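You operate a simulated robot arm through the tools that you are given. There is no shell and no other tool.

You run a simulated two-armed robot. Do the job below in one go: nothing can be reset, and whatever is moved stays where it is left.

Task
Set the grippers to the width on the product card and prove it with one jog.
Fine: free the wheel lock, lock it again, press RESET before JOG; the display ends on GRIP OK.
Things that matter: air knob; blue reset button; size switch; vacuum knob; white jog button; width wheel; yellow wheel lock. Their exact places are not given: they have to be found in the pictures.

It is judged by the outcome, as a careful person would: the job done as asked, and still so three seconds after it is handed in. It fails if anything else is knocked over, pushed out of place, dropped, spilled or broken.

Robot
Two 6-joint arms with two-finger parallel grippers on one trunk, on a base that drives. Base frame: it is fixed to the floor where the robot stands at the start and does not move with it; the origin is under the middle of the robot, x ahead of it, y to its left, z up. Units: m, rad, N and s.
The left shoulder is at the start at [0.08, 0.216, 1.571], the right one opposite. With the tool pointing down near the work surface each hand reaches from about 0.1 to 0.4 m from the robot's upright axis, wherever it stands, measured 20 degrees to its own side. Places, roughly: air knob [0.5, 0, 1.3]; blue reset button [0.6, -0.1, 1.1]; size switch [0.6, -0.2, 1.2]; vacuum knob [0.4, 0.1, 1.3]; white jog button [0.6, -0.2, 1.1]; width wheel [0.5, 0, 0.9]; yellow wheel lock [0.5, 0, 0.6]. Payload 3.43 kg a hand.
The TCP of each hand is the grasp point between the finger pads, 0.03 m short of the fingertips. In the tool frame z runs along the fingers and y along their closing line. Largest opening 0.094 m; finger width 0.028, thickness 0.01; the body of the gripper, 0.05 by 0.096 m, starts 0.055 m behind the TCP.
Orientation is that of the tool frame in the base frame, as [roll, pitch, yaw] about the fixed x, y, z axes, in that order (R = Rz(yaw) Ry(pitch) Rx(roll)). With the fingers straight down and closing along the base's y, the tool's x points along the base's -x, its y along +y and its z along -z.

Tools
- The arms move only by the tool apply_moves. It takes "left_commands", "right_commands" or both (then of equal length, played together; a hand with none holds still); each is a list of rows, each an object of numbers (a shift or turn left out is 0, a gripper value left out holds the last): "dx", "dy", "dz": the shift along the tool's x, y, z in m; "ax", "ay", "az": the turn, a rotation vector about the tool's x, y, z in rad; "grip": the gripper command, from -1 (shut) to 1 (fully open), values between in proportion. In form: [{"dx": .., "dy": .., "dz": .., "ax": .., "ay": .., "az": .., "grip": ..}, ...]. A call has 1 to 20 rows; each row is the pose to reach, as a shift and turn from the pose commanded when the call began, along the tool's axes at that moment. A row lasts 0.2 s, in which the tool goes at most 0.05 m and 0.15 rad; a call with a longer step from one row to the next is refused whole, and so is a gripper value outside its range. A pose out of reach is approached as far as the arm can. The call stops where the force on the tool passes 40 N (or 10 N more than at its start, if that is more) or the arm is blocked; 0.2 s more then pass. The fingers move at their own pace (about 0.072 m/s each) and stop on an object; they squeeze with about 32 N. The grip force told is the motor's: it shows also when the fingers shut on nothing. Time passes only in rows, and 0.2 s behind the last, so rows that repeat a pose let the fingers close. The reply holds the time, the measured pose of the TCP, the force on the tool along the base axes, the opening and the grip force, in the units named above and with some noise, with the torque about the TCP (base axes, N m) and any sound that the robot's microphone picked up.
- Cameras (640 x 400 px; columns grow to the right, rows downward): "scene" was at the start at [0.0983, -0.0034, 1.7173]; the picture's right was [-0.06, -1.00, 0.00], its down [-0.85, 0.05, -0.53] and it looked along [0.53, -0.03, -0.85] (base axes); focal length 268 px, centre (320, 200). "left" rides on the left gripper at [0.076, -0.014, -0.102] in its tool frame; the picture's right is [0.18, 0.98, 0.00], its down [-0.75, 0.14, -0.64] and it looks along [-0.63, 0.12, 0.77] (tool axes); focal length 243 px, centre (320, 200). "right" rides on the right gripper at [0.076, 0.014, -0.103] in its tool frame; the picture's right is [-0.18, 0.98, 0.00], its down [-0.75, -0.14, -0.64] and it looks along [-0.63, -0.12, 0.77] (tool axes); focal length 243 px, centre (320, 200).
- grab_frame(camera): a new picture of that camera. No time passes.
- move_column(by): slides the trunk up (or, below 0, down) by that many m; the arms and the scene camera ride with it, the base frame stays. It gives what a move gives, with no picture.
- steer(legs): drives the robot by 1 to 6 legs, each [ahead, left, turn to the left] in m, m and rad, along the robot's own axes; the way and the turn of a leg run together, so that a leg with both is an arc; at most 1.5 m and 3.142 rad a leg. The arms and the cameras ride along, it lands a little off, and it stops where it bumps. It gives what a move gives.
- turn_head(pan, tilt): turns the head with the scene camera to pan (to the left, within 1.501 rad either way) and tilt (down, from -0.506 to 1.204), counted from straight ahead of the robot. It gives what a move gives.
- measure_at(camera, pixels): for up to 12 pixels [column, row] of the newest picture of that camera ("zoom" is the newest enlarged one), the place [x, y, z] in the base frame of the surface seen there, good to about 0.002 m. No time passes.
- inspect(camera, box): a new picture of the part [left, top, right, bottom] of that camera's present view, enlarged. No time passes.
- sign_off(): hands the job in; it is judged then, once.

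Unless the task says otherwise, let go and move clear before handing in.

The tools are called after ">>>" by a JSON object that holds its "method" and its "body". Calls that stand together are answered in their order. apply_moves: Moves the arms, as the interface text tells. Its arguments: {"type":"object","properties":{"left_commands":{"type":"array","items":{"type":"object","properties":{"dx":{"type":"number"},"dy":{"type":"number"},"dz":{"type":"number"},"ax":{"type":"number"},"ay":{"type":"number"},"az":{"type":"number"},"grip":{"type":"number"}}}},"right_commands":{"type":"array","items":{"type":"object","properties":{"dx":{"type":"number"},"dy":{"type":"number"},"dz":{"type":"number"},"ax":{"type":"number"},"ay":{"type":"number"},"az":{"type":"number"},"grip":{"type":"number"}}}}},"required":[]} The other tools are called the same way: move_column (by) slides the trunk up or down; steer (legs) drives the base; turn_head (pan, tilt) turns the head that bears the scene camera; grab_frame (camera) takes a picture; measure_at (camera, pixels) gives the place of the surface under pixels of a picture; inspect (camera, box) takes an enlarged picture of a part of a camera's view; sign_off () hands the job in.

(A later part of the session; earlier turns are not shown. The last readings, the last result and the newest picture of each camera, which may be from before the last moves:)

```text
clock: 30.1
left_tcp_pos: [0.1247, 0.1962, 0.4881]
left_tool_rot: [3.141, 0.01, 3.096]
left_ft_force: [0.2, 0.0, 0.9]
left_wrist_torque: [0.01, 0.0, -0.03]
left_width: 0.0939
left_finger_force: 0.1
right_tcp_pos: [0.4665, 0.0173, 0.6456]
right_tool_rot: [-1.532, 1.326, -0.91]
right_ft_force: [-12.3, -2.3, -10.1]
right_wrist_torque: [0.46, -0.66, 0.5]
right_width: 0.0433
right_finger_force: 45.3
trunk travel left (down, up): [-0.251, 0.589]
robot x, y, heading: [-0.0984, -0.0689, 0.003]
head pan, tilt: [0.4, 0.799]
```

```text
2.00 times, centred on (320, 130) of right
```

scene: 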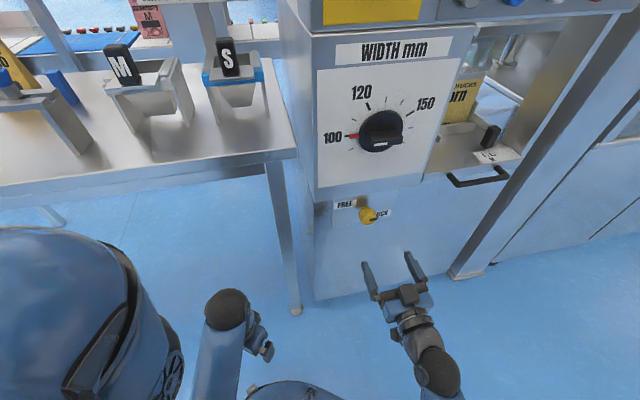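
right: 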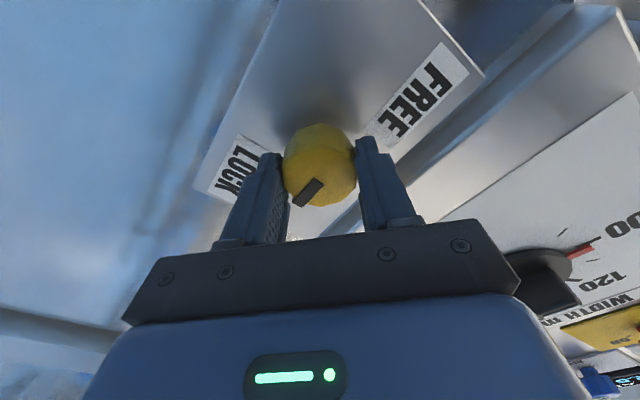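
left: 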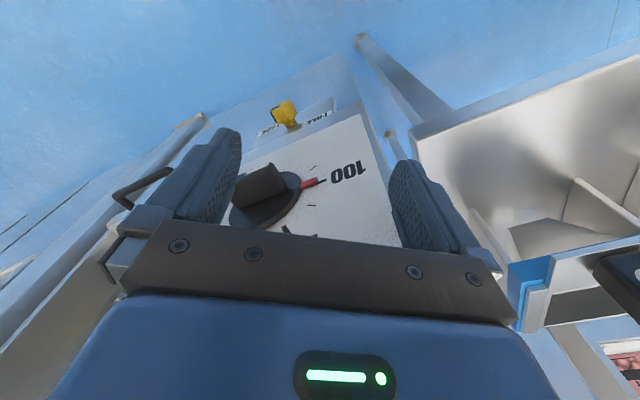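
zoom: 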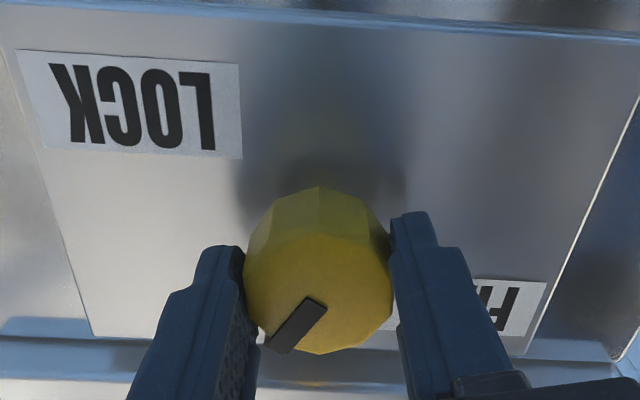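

The pointer has turned about 57° with no resistance about the axis. I'll keep turning counter-clockwise.

>>> {"method": "apply_moves", "body": {"right_commands": [{"az": -0.1}, {"az": -0.2}, {"az": -0.3}, {"az": -0.4}, {"az": -0.5}, {"az": -0.6}, {"az": -0.7}, {"az": -0.7}]}}

>>> {"method": "inspect", "body": {"camera": "right", "box": [220, 30, 420, 230]}}

>>> {"method": "inspect", "body": {"camera": "scene", "box": [310, 180, 450, 300]}}

```text
clock: 31.9
left_tcp_pos: [0.1247, 0.1969, 0.4865]
left_tool_rot: [-3.14, 0.009, 3.097]
left_ft_force: [0.1, -0.9, -0.1]
left_wrist_torque: [-0.03, -0.02, 0.0]
left_width: 0.094
left_finger_force: 0.0
right_tcp_pos: [0.4662, 0.0174, 0.6444]
right_tool_rot: [-1.561, 0.631, -0.943]
right_ft_force: [-15.4, 10.3, -9.2]
right_wrist_torque: [0.42, 0.46, 0.81]
right_width: 0.0436
right_finger_force: 45.3
trunk travel left (down, up): [-0.251, 0.589]
robot x, y, heading: [-0.0958, -0.0661, -0.0]
head pan, tilt: [0.4, 0.799]
```

```text
2.00 times, centred on (320, 130) of right
```

zoom: 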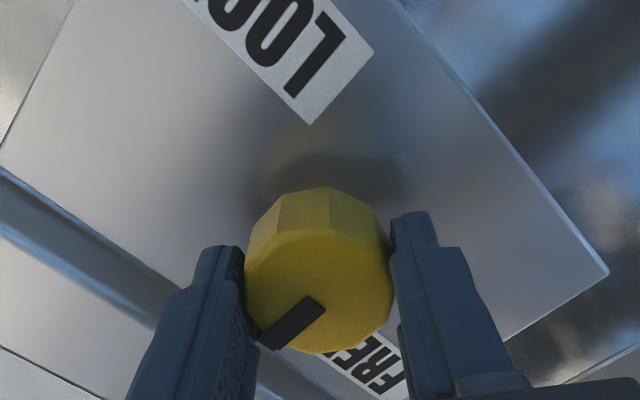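

```text
3.33 times, centred on (380, 240) of scene
```

zoom: 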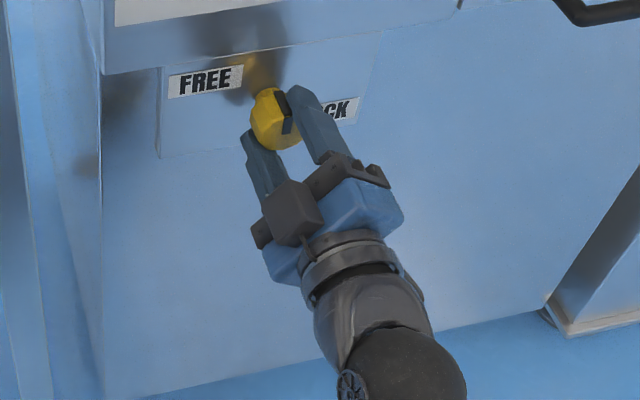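

The pointer now stands about upright and a reaction torque of about 0.6 N m has appeared. I'll try slightly further to see whether this is the stop.

>>> {"method": "apply_moves", "body": {"right_commands": [{"az": -0.06}, {"az": -0.12}, {"az": -0.12}]}}

>>> {"method": "inspect", "body": {"camera": "right", "box": [220, 30, 420, 230]}}

```text
clock: 32.7
left_tcp_pos: [0.1259, 0.1956, 0.4875]
left_tool_rot: [3.141, 0.008, 3.097]
left_ft_force: [1.2, -0.1, -0.3]
left_wrist_torque: [-0.02, 0.01, -0.02]
left_width: 0.094
left_finger_force: 0.1
right_tcp_pos: [0.4671, 0.0167, 0.6451]
right_tool_rot: [-1.562, 0.507, -0.946]
right_ft_force: [-9.5, 8.6, -13.0]
right_wrist_torque: [-0.13, 0.63, 0.03]
right_width: 0.0431
right_finger_force: 45.3
trunk travel left (down, up): [-0.251, 0.589]
robot x, y, heading: [-0.095, -0.0663, 0.001]
head pan, tilt: [0.4, 0.799]
```

```text
2.00 times, centred on (320, 130) of right
```

zoom: 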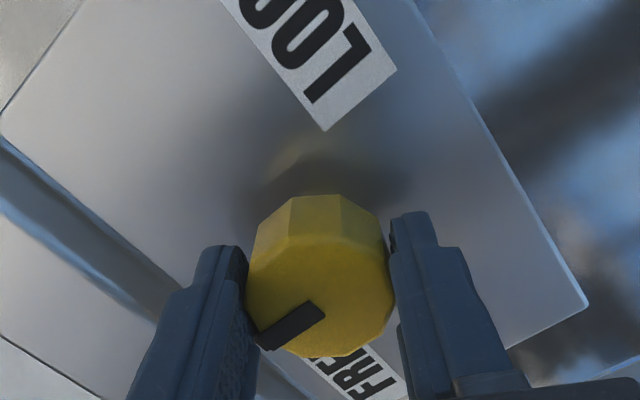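

The knob slipped in the fingers for that last bit, so it is at its stop. I'll open, back off and check the pointer.

>>> {"method": "apply_moves", "body": {"right_commands": [{"grip": 1}, {"grip": 1}, {"grip": 1}, {"grip": 1}, {"dz": -0.04, "grip": 1}, {"dz": -0.08, "grip": 1}, {"dz": -0.12, "grip": 1}]}}

>>> {"method": "grab_frame", "body": {"camera": "right"}}

>>> {"method": "inspect", "body": {"camera": "scene", "box": [330, 190, 400, 235]}}

```text
clock: 34.3
left_tcp_pos: [0.1241, 0.1949, 0.4889]
left_tool_rot: [-3.141, 0.008, 3.097]
left_ft_force: [-1.1, -0.5, 0.2]
left_wrist_torque: [0.0, 0.0, -0.02]
left_width: 0.0939
left_finger_force: 0.0
right_tcp_pos: [0.3694, -0.0543, 0.6445]
right_tool_rot: [-1.558, 0.508, -0.944]
right_ft_force: [0.5, 0.3, 0.7]
right_wrist_torque: [0.0, 0.05, 0.0]
right_width: 0.0939
right_finger_force: 0.1
trunk travel left (down, up): [-0.251, 0.589]
robot x, y, heading: [-0.0988, -0.0643, -0.0]
head pan, tilt: [0.4, 0.799]
```

```text
taken
```

right: 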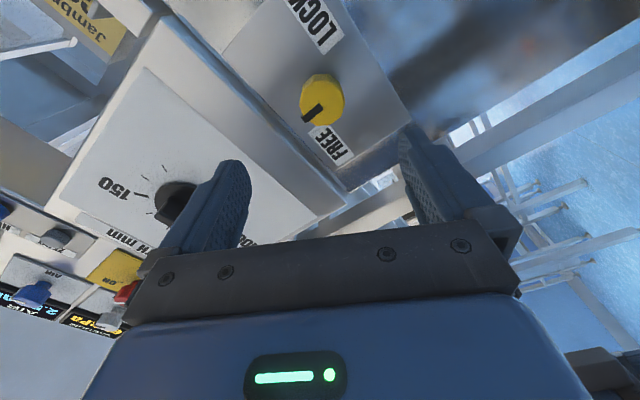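

```text
8.89 times, centred on (365, 212) of scene
```

zoom: 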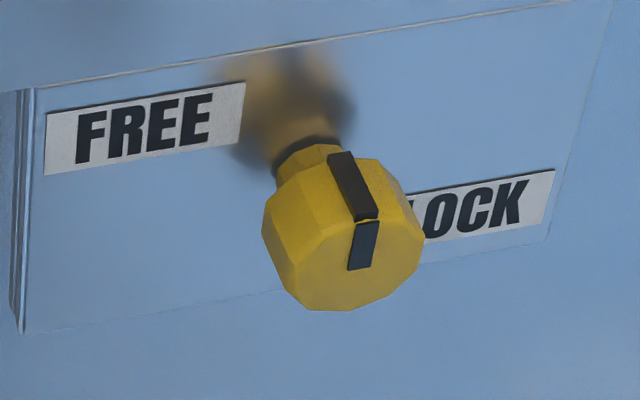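

The pointer now points straight up at its stop beside FREE. I'll raise the trunk 0.246 m to the wheel's height and roll the hand so that the fingers close vertically over the bar.

>>> {"method": "move_column", "body": {"by": 0.246}}

>>> {"method": "apply_moves", "body": {"right_commands": [{"az": -0.13}, {"az": -0.26}, {"az": -0.39}, {"az": -0.51}, {"az": -0.51}]}}

>>> {"method": "grab_frame", "body": {"camera": "right"}}

>>> {"method": "grab_frame", "body": {"camera": "scene"}}

```text
clock: 36.8
left_tcp_pos: [0.1267, 0.1951, 0.7361]
left_tool_rot: [3.138, 0.013, 3.098]
left_ft_force: [-0.9, -0.2, -0.1]
left_wrist_torque: [0.02, 0.0, 0.02]
left_width: 0.094
left_finger_force: 0.0
right_tcp_pos: [0.369, -0.0536, 0.8907]
right_tool_rot: [-1.56, 0.509, -0.944]
right_ft_force: [0.6, 0.6, 1.1]
right_wrist_torque: [-0.02, -0.03, 0.02]
right_width: 0.0938
right_finger_force: 0.0
trunk travel left (down, up): [-0.497, 0.343]
robot x, y, heading: [-0.096, -0.0716, 0.001]
head pan, tilt: [0.4, 0.799]
```

```text
clock: 38.0
left_tcp_pos: [0.1264, 0.195, 0.7341]
left_tool_rot: [3.138, 0.013, 3.098]
left_ft_force: [-0.5, -0.8, 0.3]
left_wrist_torque: [-0.01, 0.03, -0.04]
left_width: 0.094
left_finger_force: 0.1
right_tcp_pos: [0.3696, -0.0535, 0.8905]
right_tool_rot: [-1.559, -0.002, -0.949]
right_ft_force: [-0.5, 0.4, 0.3]
right_wrist_torque: [0.0, 0.0, -0.02]
right_width: 0.0943
right_finger_force: 0.2
trunk travel left (down, up): [-0.497, 0.343]
robot x, y, heading: [-0.0979, -0.0632, 0.004]
head pan, tilt: [0.4, 0.799]
```

```text
taken
```

right: 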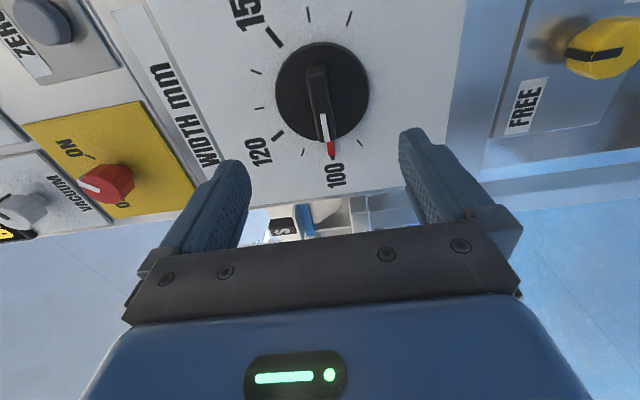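

```text
taken
```

scene: 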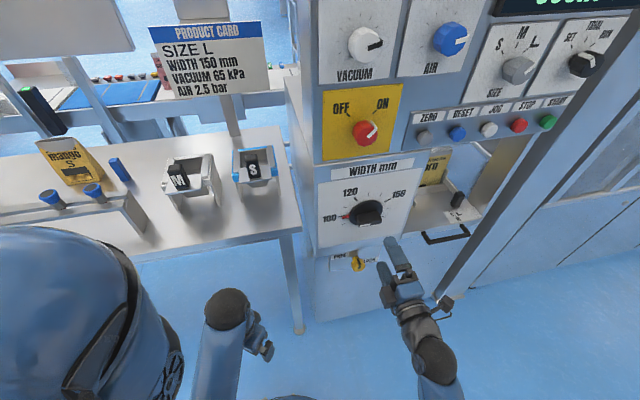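

The wheel is squarely between the fingers (wheel centre at about (322, 92) in the wrist picture). I'll measure it in detail.

>>> {"method": "inspect", "body": {"camera": "right", "box": [220, 0, 420, 200]}}

>>> {"method": "measure_at", "body": {"camera": "zoom", "pixels": [[312, 45], [330, 180], [315, 100], [335, 100], [300, 100], [410, 80], [230, 85], [343, 205], [115, 175], [110, 70], [175, 15], [280, 200]]}}

```text
2.00 times, centred on (320, 100) of right
```

zoom: 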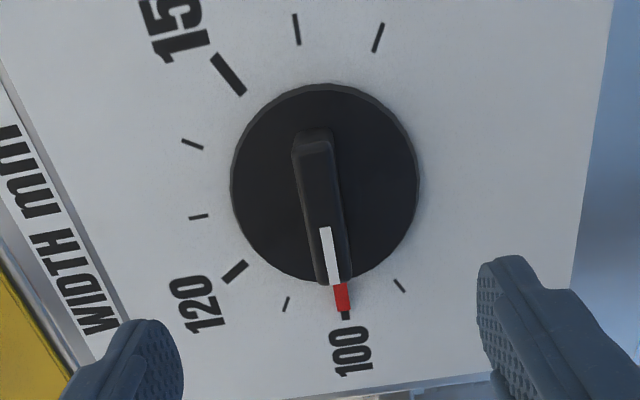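

```text
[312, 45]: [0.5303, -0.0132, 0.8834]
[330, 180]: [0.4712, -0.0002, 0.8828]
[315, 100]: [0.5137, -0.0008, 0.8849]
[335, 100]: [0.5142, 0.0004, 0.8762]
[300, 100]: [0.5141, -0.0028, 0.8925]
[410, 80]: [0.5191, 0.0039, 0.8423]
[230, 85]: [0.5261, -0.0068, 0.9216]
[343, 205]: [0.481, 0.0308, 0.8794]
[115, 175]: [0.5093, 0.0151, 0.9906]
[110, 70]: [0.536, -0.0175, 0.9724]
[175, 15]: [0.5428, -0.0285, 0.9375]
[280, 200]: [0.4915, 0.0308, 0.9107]
```

I'll take a few more measurements directly on the bar to get its ends, thickness and centre.

>>> {"method": "measure_at", "body": {"camera": "zoom", "pixels": [[313, 145], [333, 270], [325, 215], [310, 220], [340, 215], [328, 240], [345, 295], [345, 313], [235, 272], [228, 73], [297, 30], [320, 185]]}}

```text
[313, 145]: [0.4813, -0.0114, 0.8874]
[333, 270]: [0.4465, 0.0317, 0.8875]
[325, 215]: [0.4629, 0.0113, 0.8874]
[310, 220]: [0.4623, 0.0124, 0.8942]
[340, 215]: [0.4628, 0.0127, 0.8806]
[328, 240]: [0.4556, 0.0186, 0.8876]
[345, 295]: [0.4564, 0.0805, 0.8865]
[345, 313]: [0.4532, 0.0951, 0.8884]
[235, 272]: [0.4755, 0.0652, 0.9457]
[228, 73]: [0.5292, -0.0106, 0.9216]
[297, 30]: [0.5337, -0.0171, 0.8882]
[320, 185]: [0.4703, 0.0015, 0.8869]
```

The wheel axis is at s≈0.254, z≈0.888; the bar front is at d≈0.384, thickness about 0.018. I'll centre the hand, advance 0.11 m with open fingers and then close on the bar.

>>> {"method": "apply_moves", "body": {"right_commands": [{"dx": -0.003, "dy": 0.0025, "dz": 0.03}, {"dx": -0.003, "dy": 0.0025, "dz": 0.06}, {"dx": -0.003, "dy": 0.0025, "dz": 0.085}, {"dx": -0.003, "dy": 0.0025, "dz": 0.1}, {"dx": -0.003, "dy": 0.0025, "dz": 0.11}, {"dx": -0.003, "dy": 0.0025, "dz": 0.11}]}}

>>> {"method": "grab_frame", "body": {"camera": "right"}}

>>> {"method": "inspect", "body": {"camera": "scene", "box": [300, 160, 440, 280]}}

```text
clock: 39.4
left_tcp_pos: [0.1259, 0.1952, 0.7338]
left_tool_rot: [3.141, 0.011, 3.097]
left_ft_force: [-0.1, 0.3, 0.3]
left_wrist_torque: [0.04, 0.04, 0.02]
left_width: 0.094
left_finger_force: 0.1
right_tcp_pos: [0.4566, 0.0126, 0.8886]
right_tool_rot: [-1.56, 0.002, -0.949]
right_ft_force: [-1.2, -0.4, 0.0]
right_wrist_torque: [0.03, -0.01, 0.02]
right_width: 0.0937
right_finger_force: 0.1
trunk travel left (down, up): [-0.497, 0.343]
robot x, y, heading: [-0.0967, -0.0706, 0.003]
head pan, tilt: [0.4, 0.799]
```

```text
taken
```

right: 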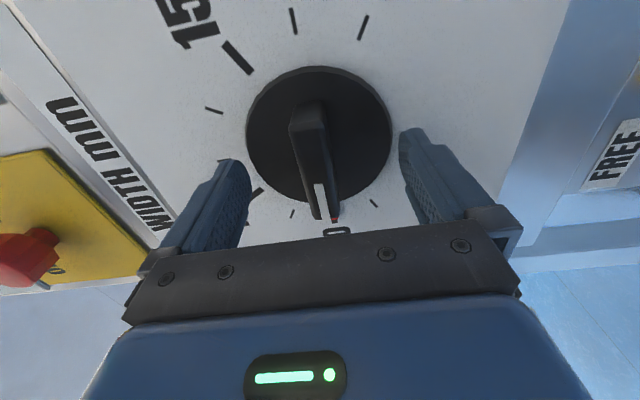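

```text
3.33 times, centred on (370, 220) of scene
```

zoom: 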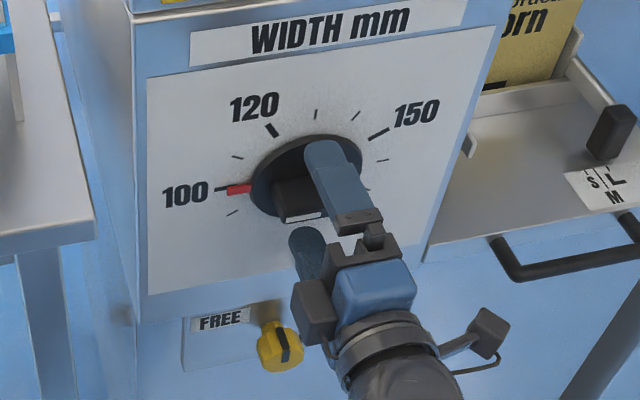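

The fingers straddle the bar above and below. I'll close the gripper.

>>> {"method": "apply_moves", "body": {"right_commands": [{"grip": 0.2}, {"grip": -0.3}, {"grip": -1}, {"grip": -1}, {"grip": -1}, {"grip": -1}]}}

>>> {"method": "grab_frame", "body": {"camera": "right"}}

```text
clock: 40.8
left_tcp_pos: [0.1266, 0.1953, 0.734]
left_tool_rot: [3.14, 0.011, 3.099]
left_ft_force: [0.6, 0.2, -0.9]
left_wrist_torque: [-0.02, 0.0, 0.0]
left_width: 0.0939
left_finger_force: 0.0
right_tcp_pos: [0.4574, 0.0127, 0.89]
right_tool_rot: [-1.56, 0.001, -0.95]
right_ft_force: [-0.2, -0.2, 7.1]
right_wrist_torque: [-0.65, 0.86, -0.01]
right_width: 0.018
right_finger_force: 45.1
trunk travel left (down, up): [-0.497, 0.343]
robot x, y, heading: [-0.0975, -0.0686, 0.001]
head pan, tilt: [0.4, 0.799]
```

```text
taken
```

right: 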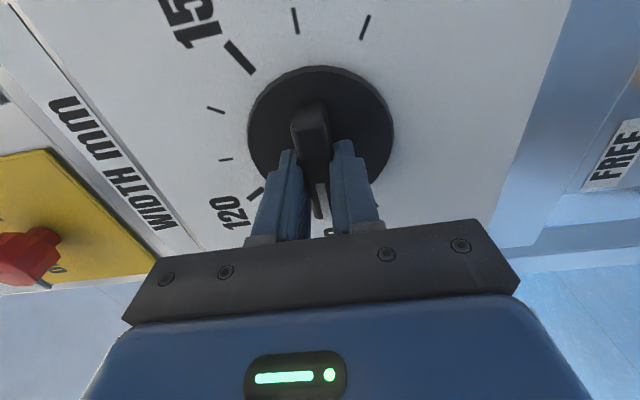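

The bar is gripped at 0.018 m. I'll turn clockwise a test amount.

>>> {"method": "apply_moves", "body": {"right_commands": [{"az": 0.1}, {"az": 0.2}, {"az": 0.3}, {"az": 0.4}, {"az": 0.5}, {"az": 0.5}]}}

>>> {"method": "grab_frame", "body": {"camera": "right"}}

>>> {"method": "inspect", "body": {"camera": "scene", "box": [300, 160, 440, 280]}}

```text
clock: 42.2
left_tcp_pos: [0.1247, 0.196, 0.7351]
left_tool_rot: [3.14, 0.011, 3.097]
left_ft_force: [-0.5, 0.2, 0.1]
left_wrist_torque: [0.02, -0.01, 0.02]
left_width: 0.0939
left_finger_force: 0.1
right_tcp_pos: [0.4566, 0.012, 0.8911]
right_tool_rot: [-1.555, 0.501, -0.944]
right_ft_force: [4.6, -3.0, 16.6]
right_wrist_torque: [-0.73, 1.01, -0.64]
right_width: 0.0182
right_finger_force: 44.8
trunk travel left (down, up): [-0.497, 0.343]
robot x, y, heading: [-0.0995, -0.0671, 0.003]
head pan, tilt: [0.4, 0.799]
```

```text
taken
```

right: 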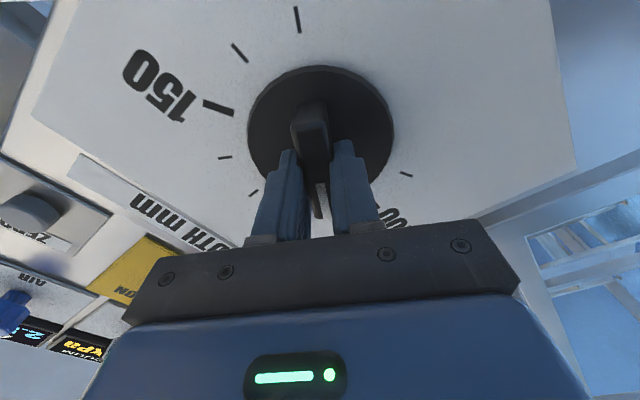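

```text
3.33 times, centred on (370, 220) of scene
```

zoom: 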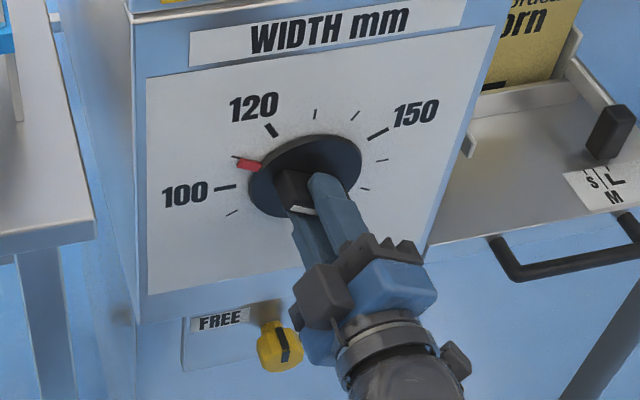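

The red pointer moved to 110 with the hand, so the wheel is following. Upward side force of 17 N says to lift about 1.5 mm; I'll include that and keep turning.

>>> {"method": "apply_moves", "body": {"right_commands": [{"az": 0.1, "dx": -0.0003, "dy": -0.0015}, {"az": 0.2, "dx": -0.0003, "dy": -0.0015}, {"az": 0.3, "dx": -0.0003, "dy": -0.0015}, {"az": 0.4, "dx": -0.0003, "dy": -0.0015}, {"az": 0.5, "dx": -0.0003, "dy": -0.0015}, {"az": 0.6, "dx": -0.0003, "dy": -0.0015}, {"az": 0.7, "dx": -0.0003, "dy": -0.0015}, {"az": 0.8, "dx": -0.0003, "dy": -0.0015}, {"az": 0.8, "dx": -0.0003, "dy": -0.0015}]}}

>>> {"method": "inspect", "body": {"camera": "scene", "box": [300, 160, 440, 280]}}

```text
clock: 44.2
left_tcp_pos: [0.127, 0.1947, 0.7351]
left_tool_rot: [3.137, 0.008, 3.097]
left_ft_force: [-0.1, 0.3, 0.5]
left_wrist_torque: [0.03, -0.05, 0.04]
left_width: 0.0939
left_finger_force: 0.1
right_tcp_pos: [0.4573, 0.0108, 0.8911]
right_tool_rot: [-1.524, 1.302, -0.905]
right_ft_force: [8.5, -5.8, 16.1]
right_wrist_torque: [-0.47, 0.56, 0.68]
right_width: 0.0179
right_finger_force: 44.8
trunk travel left (down, up): [-0.497, 0.343]
robot x, y, heading: [-0.0984, -0.0683, -0.003]
head pan, tilt: [0.4, 0.799]
```

```text
3.33 times, centred on (370, 220) of scene
```

zoom: 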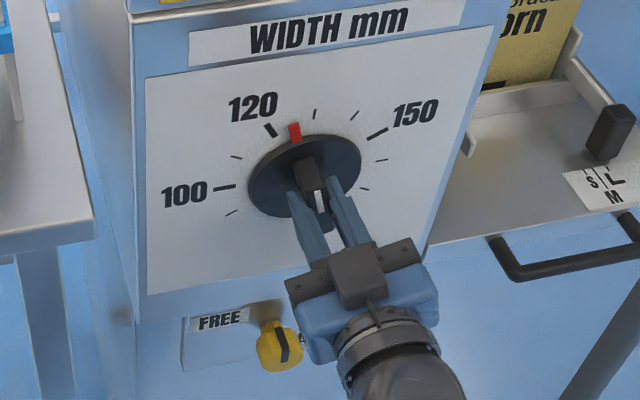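

The pointer is now near 126. I'll continue 1.15 rad with a small centering shift and then check.

>>> {"method": "apply_moves", "body": {"right_commands": [{"az": 0.1, "dx": -0.0011, "dy": -0.0014}, {"az": 0.2, "dx": -0.0011, "dy": -0.0014}, {"az": 0.3, "dx": -0.0011, "dy": -0.0014}, {"az": 0.4, "dx": -0.0011, "dy": -0.0014}, {"az": 0.5, "dx": -0.0011, "dy": -0.0014}, {"az": 0.6, "dx": -0.0011, "dy": -0.0014}, {"az": 0.7, "dx": -0.0011, "dy": -0.0014}, {"az": 0.8, "dx": -0.0011, "dy": -0.0014}, {"az": 0.9, "dx": -0.0011, "dy": -0.0014}, {"az": 1.0, "dx": -0.0011, "dy": -0.0014}, {"az": 1.1, "dx": -0.0011, "dy": -0.0014}, {"az": 1.15, "dx": -0.0011, "dy": -0.0014}, {"az": 1.15, "dx": -0.0011, "dy": -0.0014}]}}

>>> {"method": "inspect", "body": {"camera": "scene", "box": [300, 160, 440, 280]}}

>>> {"method": "grab_frame", "body": {"camera": "right"}}

```text
clock: 47.0
left_tcp_pos: [0.1258, 0.194, 0.7343]
left_tool_rot: [3.138, 0.011, 3.097]
left_ft_force: [-0.2, -0.1, -0.4]
left_wrist_torque: [0.0, -0.01, 0.02]
left_width: 0.094
left_finger_force: 0.0
right_tcp_pos: [0.4583, 0.01, 0.8912]
right_tool_rot: [1.562, 0.689, 2.183]
right_ft_force: [0.4, -9.6, -3.4]
right_wrist_torque: [0.11, -0.17, -1.67]
right_width: 0.018
right_finger_force: 44.5
trunk travel left (down, up): [-0.497, 0.343]
robot x, y, heading: [-0.1, -0.068, 0.0]
head pan, tilt: [0.4, 0.799]
```

```text
3.33 times, centred on (370, 220) of scene
```

zoom: 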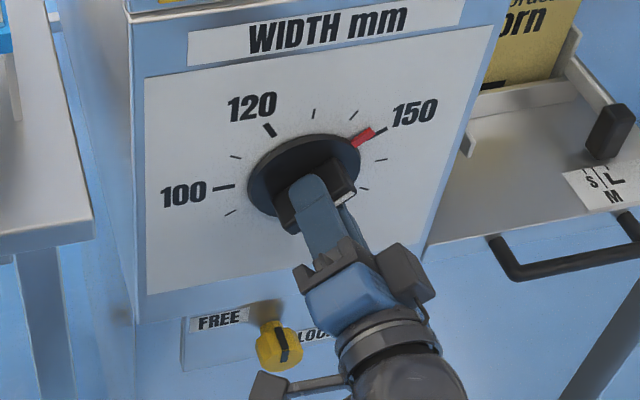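

```text
taken
```

right: 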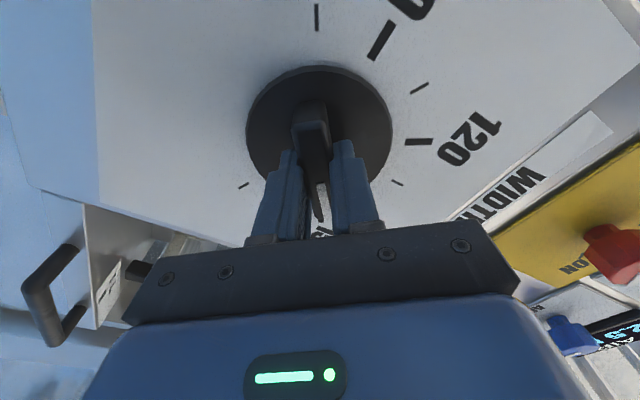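

The pointer is just short of the 150 tick. I'll enlarge and measure both angles.

>>> {"method": "inspect", "body": {"camera": "scene", "box": [355, 180, 400, 210]}}

>>> {"method": "measure_at", "body": {"camera": "zoom", "pixels": [[310, 195], [330, 182], [290, 210], [345, 170], [400, 190]]}}

```text
13.33 times, centred on (378, 195) of scene
```

zoom: 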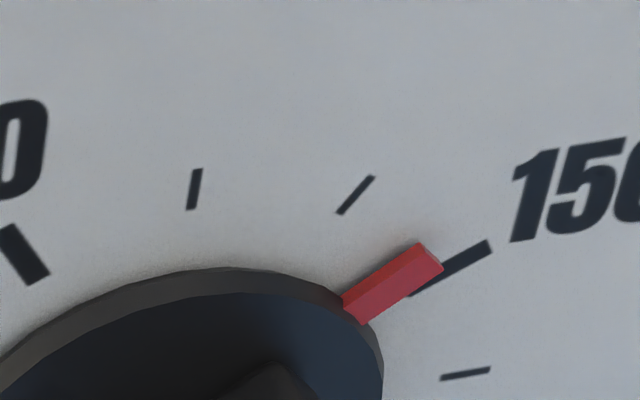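

```text
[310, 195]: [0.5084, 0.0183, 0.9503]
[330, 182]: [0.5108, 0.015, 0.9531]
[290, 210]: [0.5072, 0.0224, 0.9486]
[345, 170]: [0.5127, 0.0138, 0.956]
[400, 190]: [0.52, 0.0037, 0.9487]
```

I'll measure along the red pointer and the 150 tick.

>>> {"method": "measure_at", "body": {"camera": "zoom", "pixels": [[420, 262], [400, 272], [380, 283], [370, 292], [490, 245], [470, 258], [450, 268], [200, 172], [190, 205], [372, 180], [342, 212], [488, 370]]}}

```text
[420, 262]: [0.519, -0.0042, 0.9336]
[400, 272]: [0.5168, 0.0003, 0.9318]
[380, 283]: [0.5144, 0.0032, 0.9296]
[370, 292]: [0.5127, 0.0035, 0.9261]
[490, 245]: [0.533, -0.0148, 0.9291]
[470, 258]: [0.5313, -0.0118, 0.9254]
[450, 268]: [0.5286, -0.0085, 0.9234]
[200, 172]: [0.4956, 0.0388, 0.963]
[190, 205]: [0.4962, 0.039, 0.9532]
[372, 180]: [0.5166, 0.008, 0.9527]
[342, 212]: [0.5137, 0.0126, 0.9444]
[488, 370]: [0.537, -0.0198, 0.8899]
```

By 3D measure the pointer is at about 42° versus the 150 tick at about 30.5°, so roughly 0.2 rad remain. I'll turn 0.18 rad and measure again.

>>> {"method": "apply_moves", "body": {"right_commands": [{"az": 0.09}, {"az": 0.18}, {"az": 0.18}, {"az": 0.18}]}}

>>> {"method": "inspect", "body": {"camera": "scene", "box": [355, 180, 400, 210]}}

```text
clock: 48.0
left_tcp_pos: [0.1249, 0.1936, 0.7348]
left_tool_rot: [3.138, 0.009, 3.097]
left_ft_force: [-0.3, 0.2, 0.1]
left_wrist_torque: [0.02, -0.02, 0.0]
left_width: 0.0938
left_finger_force: 0.1
right_tcp_pos: [0.4582, 0.0102, 0.8903]
right_tool_rot: [1.562, 0.507, 2.185]
right_ft_force: [-4.7, -13.7, -9.0]
right_wrist_torque: [-0.35, 0.48, -1.38]
right_width: 0.0178
right_finger_force: 45.0
trunk travel left (down, up): [-0.497, 0.343]
robot x, y, heading: [-0.0984, -0.0677, -0.003]
head pan, tilt: [0.4, 0.799]
```

```text
13.33 times, centred on (378, 195) of scene
```

zoom: 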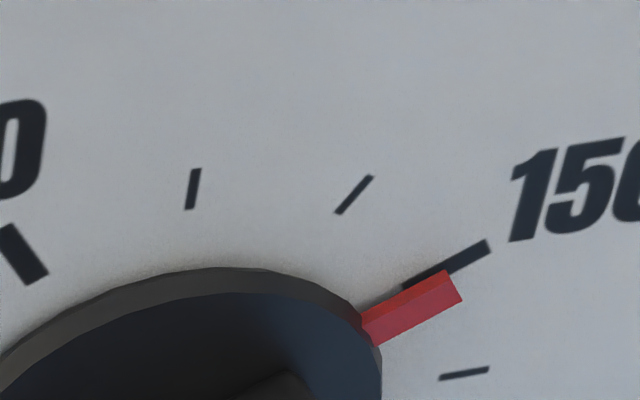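

By wrist angle the wheel has now turned 151°. I'll measure the pointer's front face again.

>>> {"method": "measure_at", "body": {"camera": "zoom", "pixels": [[375, 330], [410, 312], [440, 297], [452, 290], [375, 320], [410, 300], [440, 283], [380, 340], [410, 325], [440, 308], [420, 308], [395, 318]]}}

```text
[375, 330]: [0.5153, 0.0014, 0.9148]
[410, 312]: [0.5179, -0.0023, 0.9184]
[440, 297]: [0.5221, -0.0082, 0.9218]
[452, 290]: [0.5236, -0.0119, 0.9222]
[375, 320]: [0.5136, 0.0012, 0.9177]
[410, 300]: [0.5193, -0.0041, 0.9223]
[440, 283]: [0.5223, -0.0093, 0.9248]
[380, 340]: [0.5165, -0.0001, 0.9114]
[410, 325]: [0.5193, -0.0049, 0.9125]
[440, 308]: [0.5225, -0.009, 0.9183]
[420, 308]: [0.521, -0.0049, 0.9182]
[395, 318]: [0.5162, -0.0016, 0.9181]
```

The pointer's front face averages about 30.3° against the tick's 30.5°. I'll release, back straight off, and check with the wrist camera.

>>> {"method": "apply_moves", "body": {"right_commands": [{"grip": 1}, {"grip": 1}, {"grip": 1}, {"grip": 1}, {"grip": 1}, {"dz": -0.04, "grip": 1}, {"dz": -0.08, "grip": 1}, {"dz": -0.12, "grip": 1}]}}

>>> {"method": "grab_frame", "body": {"camera": "right"}}

>>> {"method": "inspect", "body": {"camera": "scene", "box": [335, 175, 405, 235]}}

```text
clock: 49.8
left_tcp_pos: [0.1245, 0.195, 0.7339]
left_tool_rot: [3.14, 0.011, 3.095]
left_ft_force: [0.5, 0.2, -0.6]
left_wrist_torque: [-0.02, -0.02, 0.02]
left_width: 0.0939
left_finger_force: 0.1
right_tcp_pos: [0.3589, -0.0598, 0.8916]
right_tool_rot: [1.56, 0.511, 2.185]
right_ft_force: [-0.4, 0.1, -0.1]
right_wrist_torque: [-0.01, -0.01, -0.02]
right_width: 0.0941
right_finger_force: 0.1
trunk travel left (down, up): [-0.497, 0.343]
robot x, y, heading: [-0.0987, -0.0643, 0.002]
head pan, tilt: [0.4, 0.799]
```

```text
taken
```

right: 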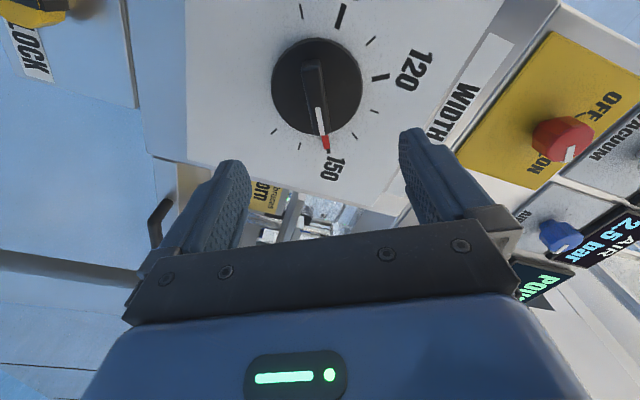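

```text
6.67 times, centred on (370, 205) of scene
```

zoom: 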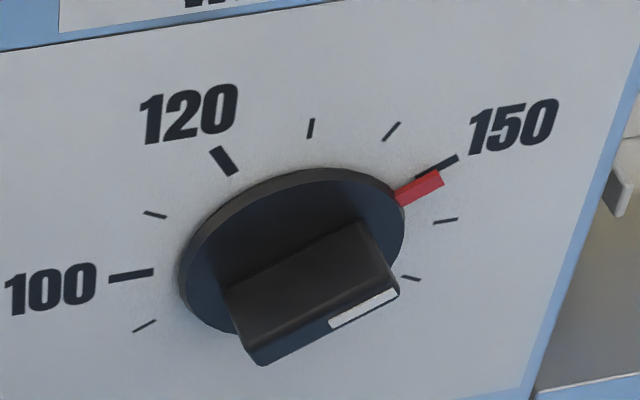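

The wheel sits at about 150. I'll enlarge the wrist view to compare pointer and tick accurately.

>>> {"method": "inspect", "body": {"camera": "right", "box": [260, 20, 380, 190]}}

>>> {"method": "inspect", "body": {"camera": "right", "box": [300, 120, 350, 160]}}

>>> {"method": "measure_at", "body": {"camera": "right", "pixels": [[326, 139], [325, 143], [327, 147], [328, 152], [312, 70], [318, 105], [323, 130], [322, 128], [343, 16], [381, 77], [374, 111], [274, 131]]}}

```text
2.35 times, centred on (320, 105) of right
```

zoom: 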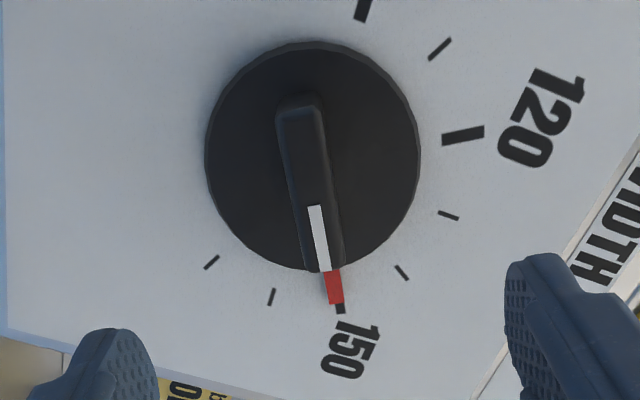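

```text
10.00 times, centred on (325, 140) of right
```

zoom: 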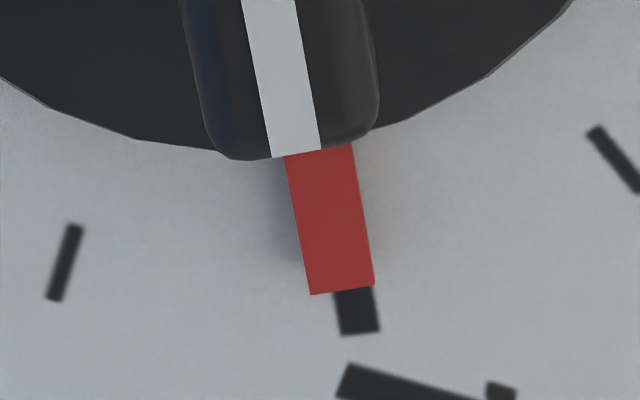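

```text
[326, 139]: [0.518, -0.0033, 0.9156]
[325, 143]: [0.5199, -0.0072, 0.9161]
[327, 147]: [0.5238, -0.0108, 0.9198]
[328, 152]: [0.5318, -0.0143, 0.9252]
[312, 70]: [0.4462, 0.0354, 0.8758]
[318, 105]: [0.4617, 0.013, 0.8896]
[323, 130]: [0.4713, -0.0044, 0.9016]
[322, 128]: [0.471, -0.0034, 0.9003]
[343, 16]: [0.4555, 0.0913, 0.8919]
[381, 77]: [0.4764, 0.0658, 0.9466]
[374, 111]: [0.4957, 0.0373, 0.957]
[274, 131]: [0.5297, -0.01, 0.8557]
```

The pointer appears to be within about 1° of the tick (tick slightly toward the 120 side). I'll take an averaged measurement on the enlarged view.

>>> {"method": "inspect", "body": {"camera": "right", "box": [300, 120, 350, 160]}}

>>> {"method": "measure_at", "body": {"camera": "zoom", "pixels": [[322, 170], [326, 190], [329, 210], [332, 230], [336, 250], [339, 270], [341, 285], [355, 300], [357, 310], [358, 320], [360, 330], [345, 320]]}}

>>> {"method": "inspect", "body": {"camera": "right", "box": [260, 20, 400, 160]}}

>>> {"method": "measure_at", "body": {"camera": "zoom", "pixels": [[275, 95], [285, 130], [295, 165], [305, 200], [313, 235], [321, 270], [371, 10], [368, 20], [440, 55], [465, 150], [450, 240], [402, 300]]}}

```text
10.00 times, centred on (325, 140) of right
```

zoom: 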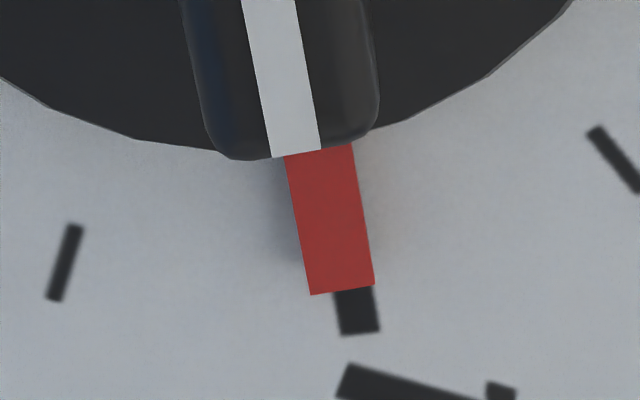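

```text
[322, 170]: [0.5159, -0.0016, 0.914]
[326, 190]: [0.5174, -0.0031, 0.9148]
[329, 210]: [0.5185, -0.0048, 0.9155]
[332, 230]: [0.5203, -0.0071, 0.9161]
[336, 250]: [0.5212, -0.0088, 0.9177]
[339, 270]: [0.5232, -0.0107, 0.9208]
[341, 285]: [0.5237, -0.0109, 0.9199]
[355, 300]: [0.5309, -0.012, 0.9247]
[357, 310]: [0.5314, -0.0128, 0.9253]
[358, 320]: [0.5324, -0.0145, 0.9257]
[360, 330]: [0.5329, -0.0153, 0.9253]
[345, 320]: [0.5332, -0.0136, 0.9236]
```

```text
2.86 times, centred on (330, 90) of right
```

zoom: 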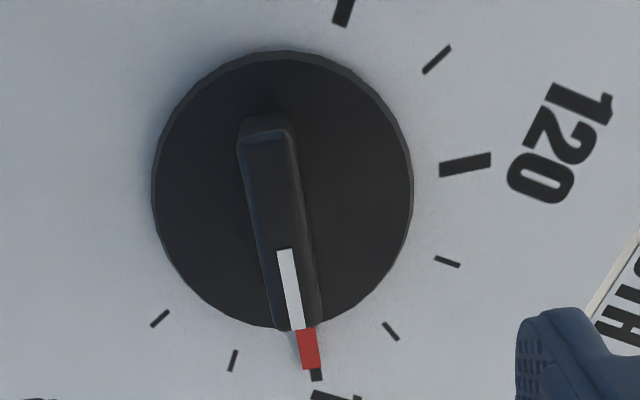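

```text
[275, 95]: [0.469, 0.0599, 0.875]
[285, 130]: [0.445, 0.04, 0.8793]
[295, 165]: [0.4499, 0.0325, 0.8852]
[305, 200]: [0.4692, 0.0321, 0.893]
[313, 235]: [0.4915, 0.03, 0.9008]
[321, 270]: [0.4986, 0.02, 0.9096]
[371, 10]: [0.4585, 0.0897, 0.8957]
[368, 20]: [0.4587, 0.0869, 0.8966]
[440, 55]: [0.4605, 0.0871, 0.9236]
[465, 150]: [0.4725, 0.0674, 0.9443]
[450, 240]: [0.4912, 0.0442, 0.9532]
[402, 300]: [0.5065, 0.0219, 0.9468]
```

The wheel reads 150 to within about 0.3 mm. Now I'll roll the hand back to the starting angle for the lock and lower the trunk to the lock's height.

>>> {"method": "apply_moves", "body": {"right_commands": [{"az": -0.14}, {"az": -0.28}, {"az": -0.42}, {"az": -0.56}, {"az": -0.7}, {"az": -0.84}, {"az": -0.98}, {"az": -1.12}, {"az": -1.26}, {"az": -1.4}, {"az": -1.54}, {"az": -1.68}, {"az": -1.82}, {"az": -1.92}, {"az": -1.92}]}}

>>> {"method": "move_column", "body": {"by": -0.247}}

>>> {"method": "grab_frame", "body": {"camera": "right"}}

>>> {"method": "inspect", "body": {"camera": "scene", "box": [310, 180, 450, 300]}}

```text
clock: 53.0
left_tcp_pos: [0.1258, 0.1951, 0.7344]
left_tool_rot: [3.14, 0.009, 3.099]
left_ft_force: [-0.2, -0.5, 0.3]
left_wrist_torque: [0.02, 0.0, 0.0]
left_width: 0.0937
left_finger_force: 0.0
right_tcp_pos: [0.3598, -0.0577, 0.8905]
right_tool_rot: [-1.559, 0.709, -0.942]
right_ft_force: [0.5, -0.6, 0.0]
right_wrist_torque: [-0.01, -0.02, -0.03]
right_width: 0.0939
right_finger_force: 0.0
trunk travel left (down, up): [-0.497, 0.343]
robot x, y, heading: [-0.0992, -0.068, 0.004]
head pan, tilt: [0.4, 0.799]
```

```text
clock: 55.6
left_tcp_pos: [0.125, 0.1947, 0.4861]
left_tool_rot: [3.139, 0.008, 3.097]
left_ft_force: [-0.3, -0.7, 0.2]
left_wrist_torque: [0.01, 0.01, 0.02]
left_width: 0.094
left_finger_force: 0.1
right_tcp_pos: [0.3607, -0.0582, 0.6429]
right_tool_rot: [-1.555, 0.708, -0.941]
right_ft_force: [0.1, 0.6, -0.3]
right_wrist_torque: [0.02, 0.0, -0.03]
right_width: 0.0939
right_finger_force: 0.0
trunk travel left (down, up): [-0.25, 0.59]
robot x, y, heading: [-0.0973, -0.0642, 0.001]
head pan, tilt: [0.4, 0.799]
```

```text
taken
```

right: 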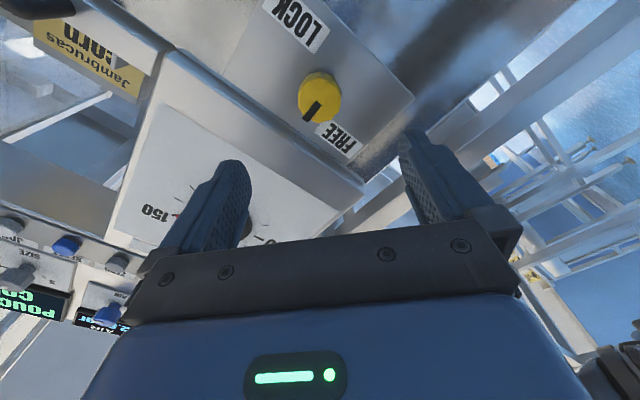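

```text
3.33 times, centred on (380, 240) of scene
```

zoom: 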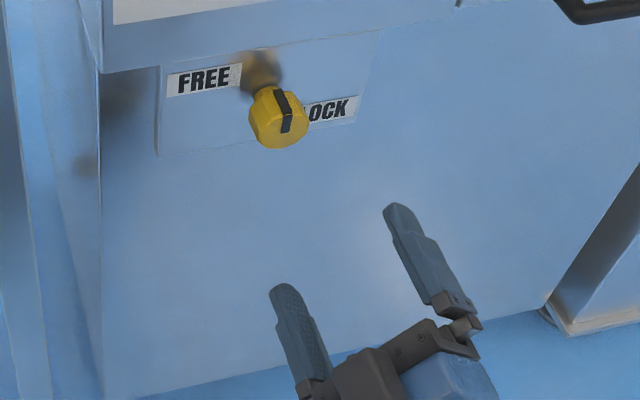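

The hand is in front of the lock with a proper roll. I'll advance 0.131 m and close on the knob.

>>> {"method": "apply_moves", "body": {"right_commands": [{"dx": -0.0023, "dz": 0.035}, {"dx": -0.0023, "dz": 0.07}, {"dx": -0.0023, "dz": 0.1}, {"dx": -0.0023, "dz": 0.12}, {"dx": -0.0023, "dz": 0.131}, {"dx": -0.0023, "dz": 0.131}]}}

>>> {"method": "apply_moves", "body": {"right_commands": [{"grip": -0.3}, {"grip": -0.6}, {"grip": -1}, {"grip": -1}, {"grip": -1}]}}

>>> {"method": "grab_frame", "body": {"camera": "right"}}

```text
clock: 57.0
left_tcp_pos: [0.126, 0.1953, 0.4882]
left_tool_rot: [3.138, 0.008, 3.096]
left_ft_force: [-0.1, -0.1, -0.7]
left_wrist_torque: [0.02, 0.02, 0.03]
left_width: 0.0941
left_finger_force: 0.0
right_tcp_pos: [0.4658, 0.0196, 0.6461]
right_tool_rot: [-1.558, 0.708, -0.943]
right_ft_force: [0.0, 0.6, 0.0]
right_wrist_torque: [0.0, 0.0, -0.01]
right_width: 0.094
right_finger_force: 0.1
trunk travel left (down, up): [-0.25, 0.59]
robot x, y, heading: [-0.0944, -0.0658, -0.002]
head pan, tilt: [0.4, 0.799]
```

```text
clock: 58.2
left_tcp_pos: [0.1261, 0.1955, 0.4874]
left_tool_rot: [3.139, 0.011, 3.096]
left_ft_force: [-0.1, 0.3, 1.0]
left_wrist_torque: [0.01, 0.03, 0.0]
left_width: 0.094
left_finger_force: 0.1
right_tcp_pos: [0.4657, 0.0195, 0.6462]
right_tool_rot: [-1.557, 0.708, -0.941]
right_ft_force: [4.4, -1.3, 3.1]
right_wrist_torque: [-0.04, 0.05, -0.2]
right_width: 0.0434
right_finger_force: 45.4
trunk travel left (down, up): [-0.25, 0.59]
robot x, y, heading: [-0.0927, -0.063, -0.0]
head pan, tilt: [0.4, 0.799]
```

```text
taken
```

right: 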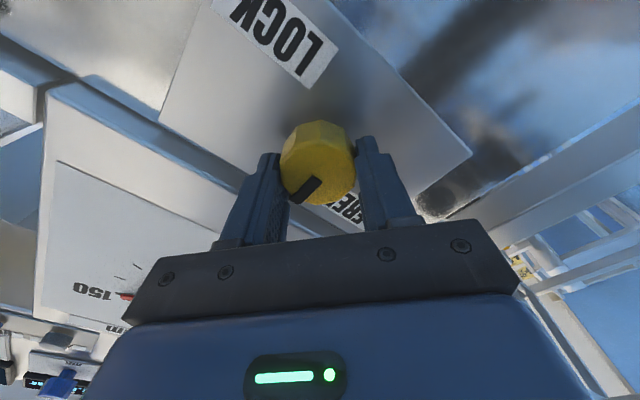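

The knob is held again. I'll turn it clockwise about 1.62 rad to LOCK.

>>> {"method": "apply_moves", "body": {"right_commands": [{"az": 0.1}, {"az": 0.2}, {"az": 0.3}, {"az": 0.4}, {"az": 0.5}, {"az": 0.6}, {"az": 0.7}, {"az": 0.8}, {"az": 0.9}, {"az": 1.0}, {"az": 1.1}, {"az": 1.2}, {"az": 1.3}, {"az": 1.4}, {"az": 1.5}, {"az": 1.57}, {"az": 1.62}, {"az": 1.62}]}}

>>> {"method": "inspect", "body": {"camera": "right", "box": [220, 30, 420, 230]}}

>>> {"method": "inspect", "body": {"camera": "scene", "box": [330, 190, 400, 235]}}

```text
clock: 62.0
left_tcp_pos: [0.1259, 0.1955, 0.4887]
left_tool_rot: [3.138, 0.007, 3.095]
left_ft_force: [0.2, 0.2, 0.5]
left_wrist_torque: [0.0, 0.0, 0.0]
left_width: 0.0941
left_finger_force: 0.0
right_tcp_pos: [0.4677, 0.0167, 0.6462]
right_tool_rot: [1.557, 0.808, 2.178]
right_ft_force: [22.0, -20.0, 8.0]
right_wrist_torque: [0.34, -0.54, -1.27]
right_width: 0.0432
right_finger_force: 45.2
trunk travel left (down, up): [-0.25, 0.59]
robot x, y, heading: [-0.0991, -0.0684, 0.001]
head pan, tilt: [0.4, 0.799]
```

```text
2.00 times, centred on (320, 130) of right
```

zoom: 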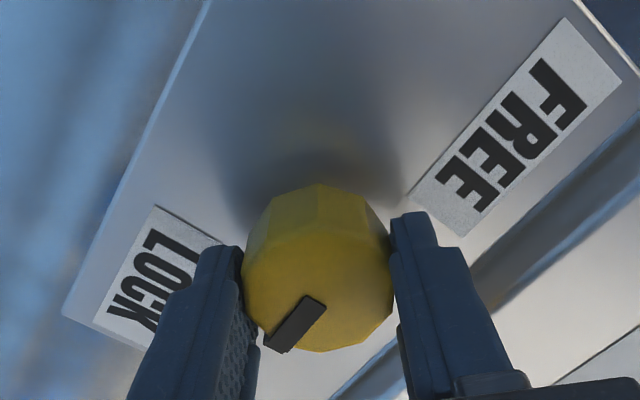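

```text
8.89 times, centred on (365, 212) of scene
```

zoom: 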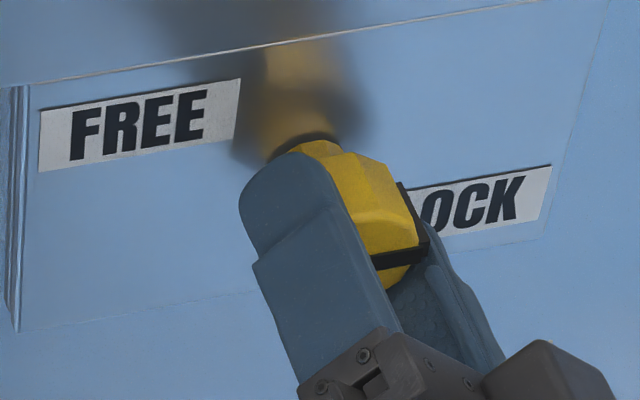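

The pointer is close to LOCK but there's no stop torque yet and about 29 N of side load toward +s. I'll shift 3 mm that way and turn a bit further to seat it.

>>> {"method": "apply_moves", "body": {"right_commands": [{"dx": -0.002, "dy": -0.002}, {"az": 0.06, "dx": -0.002, "dy": -0.002}, {"az": 0.12, "dx": -0.002, "dy": -0.002}, {"az": 0.18, "dx": -0.002, "dy": -0.002}, {"az": 0.18, "dx": -0.002, "dy": -0.002}]}}

>>> {"method": "inspect", "body": {"camera": "right", "box": [220, 30, 420, 230]}}

```text
clock: 63.2
left_tcp_pos: [0.1249, 0.196, 0.4874]
left_tool_rot: [3.139, 0.009, 3.099]
left_ft_force: [-0.6, 0.9, 0.5]
left_wrist_torque: [0.02, 0.0, -0.02]
left_width: 0.094
left_finger_force: 0.1
right_tcp_pos: [0.4659, 0.0182, 0.6437]
right_tool_rot: [1.566, 0.63, 2.193]
right_ft_force: [-8.2, -8.3, -7.8]
right_wrist_torque: [-0.72, 0.05, 0.11]
right_width: 0.0436
right_finger_force: 45.2
trunk travel left (down, up): [-0.25, 0.59]
robot x, y, heading: [-0.0957, -0.0709, 0.003]
head pan, tilt: [0.4, 0.799]
```

```text
2.00 times, centred on (320, 130) of right
```

zoom: 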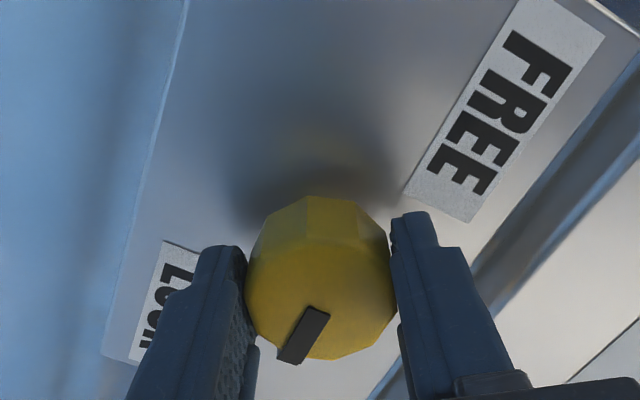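

The knob hit its stop (torque -0.56 N m and slip in the fingers). I'll release, back off and check.

>>> {"method": "apply_moves", "body": {"right_commands": [{"grip": 1}, {"grip": 1}, {"grip": 1}, {"grip": 1}, {"dz": -0.04, "grip": 1}, {"dz": -0.08, "grip": 1}, {"dz": -0.12, "grip": 1}, {"dz": -0.16, "grip": 1}]}}

>>> {"method": "inspect", "body": {"camera": "scene", "box": [330, 190, 400, 235]}}

>>> {"method": "inspect", "body": {"camera": "scene", "box": [310, 60, 430, 180]}}

```text
clock: 65.0
left_tcp_pos: [0.1246, 0.1949, 0.4879]
left_tool_rot: [3.141, 0.009, 3.095]
left_ft_force: [-0.2, -0.5, -0.5]
left_wrist_torque: [-0.01, 0.04, -0.01]
left_width: 0.094
left_finger_force: 0.0
right_tcp_pos: [0.3371, -0.0768, 0.6455]
right_tool_rot: [1.558, 0.632, 2.183]
right_ft_force: [-0.4, 0.5, -1.3]
right_wrist_torque: [-0.03, 0.02, -0.01]
right_width: 0.0939
right_finger_force: 0.0
trunk travel left (down, up): [-0.25, 0.59]
robot x, y, heading: [-0.0963, -0.0658, 0.002]
head pan, tilt: [0.4, 0.799]
```

```text
8.89 times, centred on (365, 212) of scene
```

zoom: 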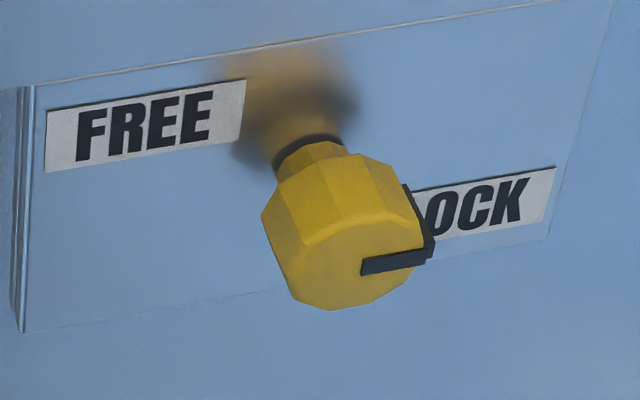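

```text
3.33 times, centred on (370, 120) of scene
```

zoom: 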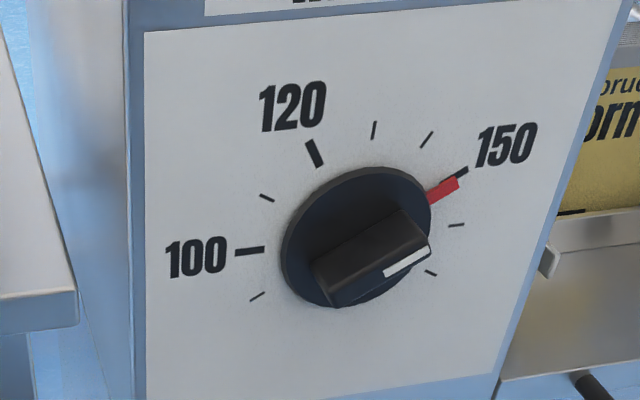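

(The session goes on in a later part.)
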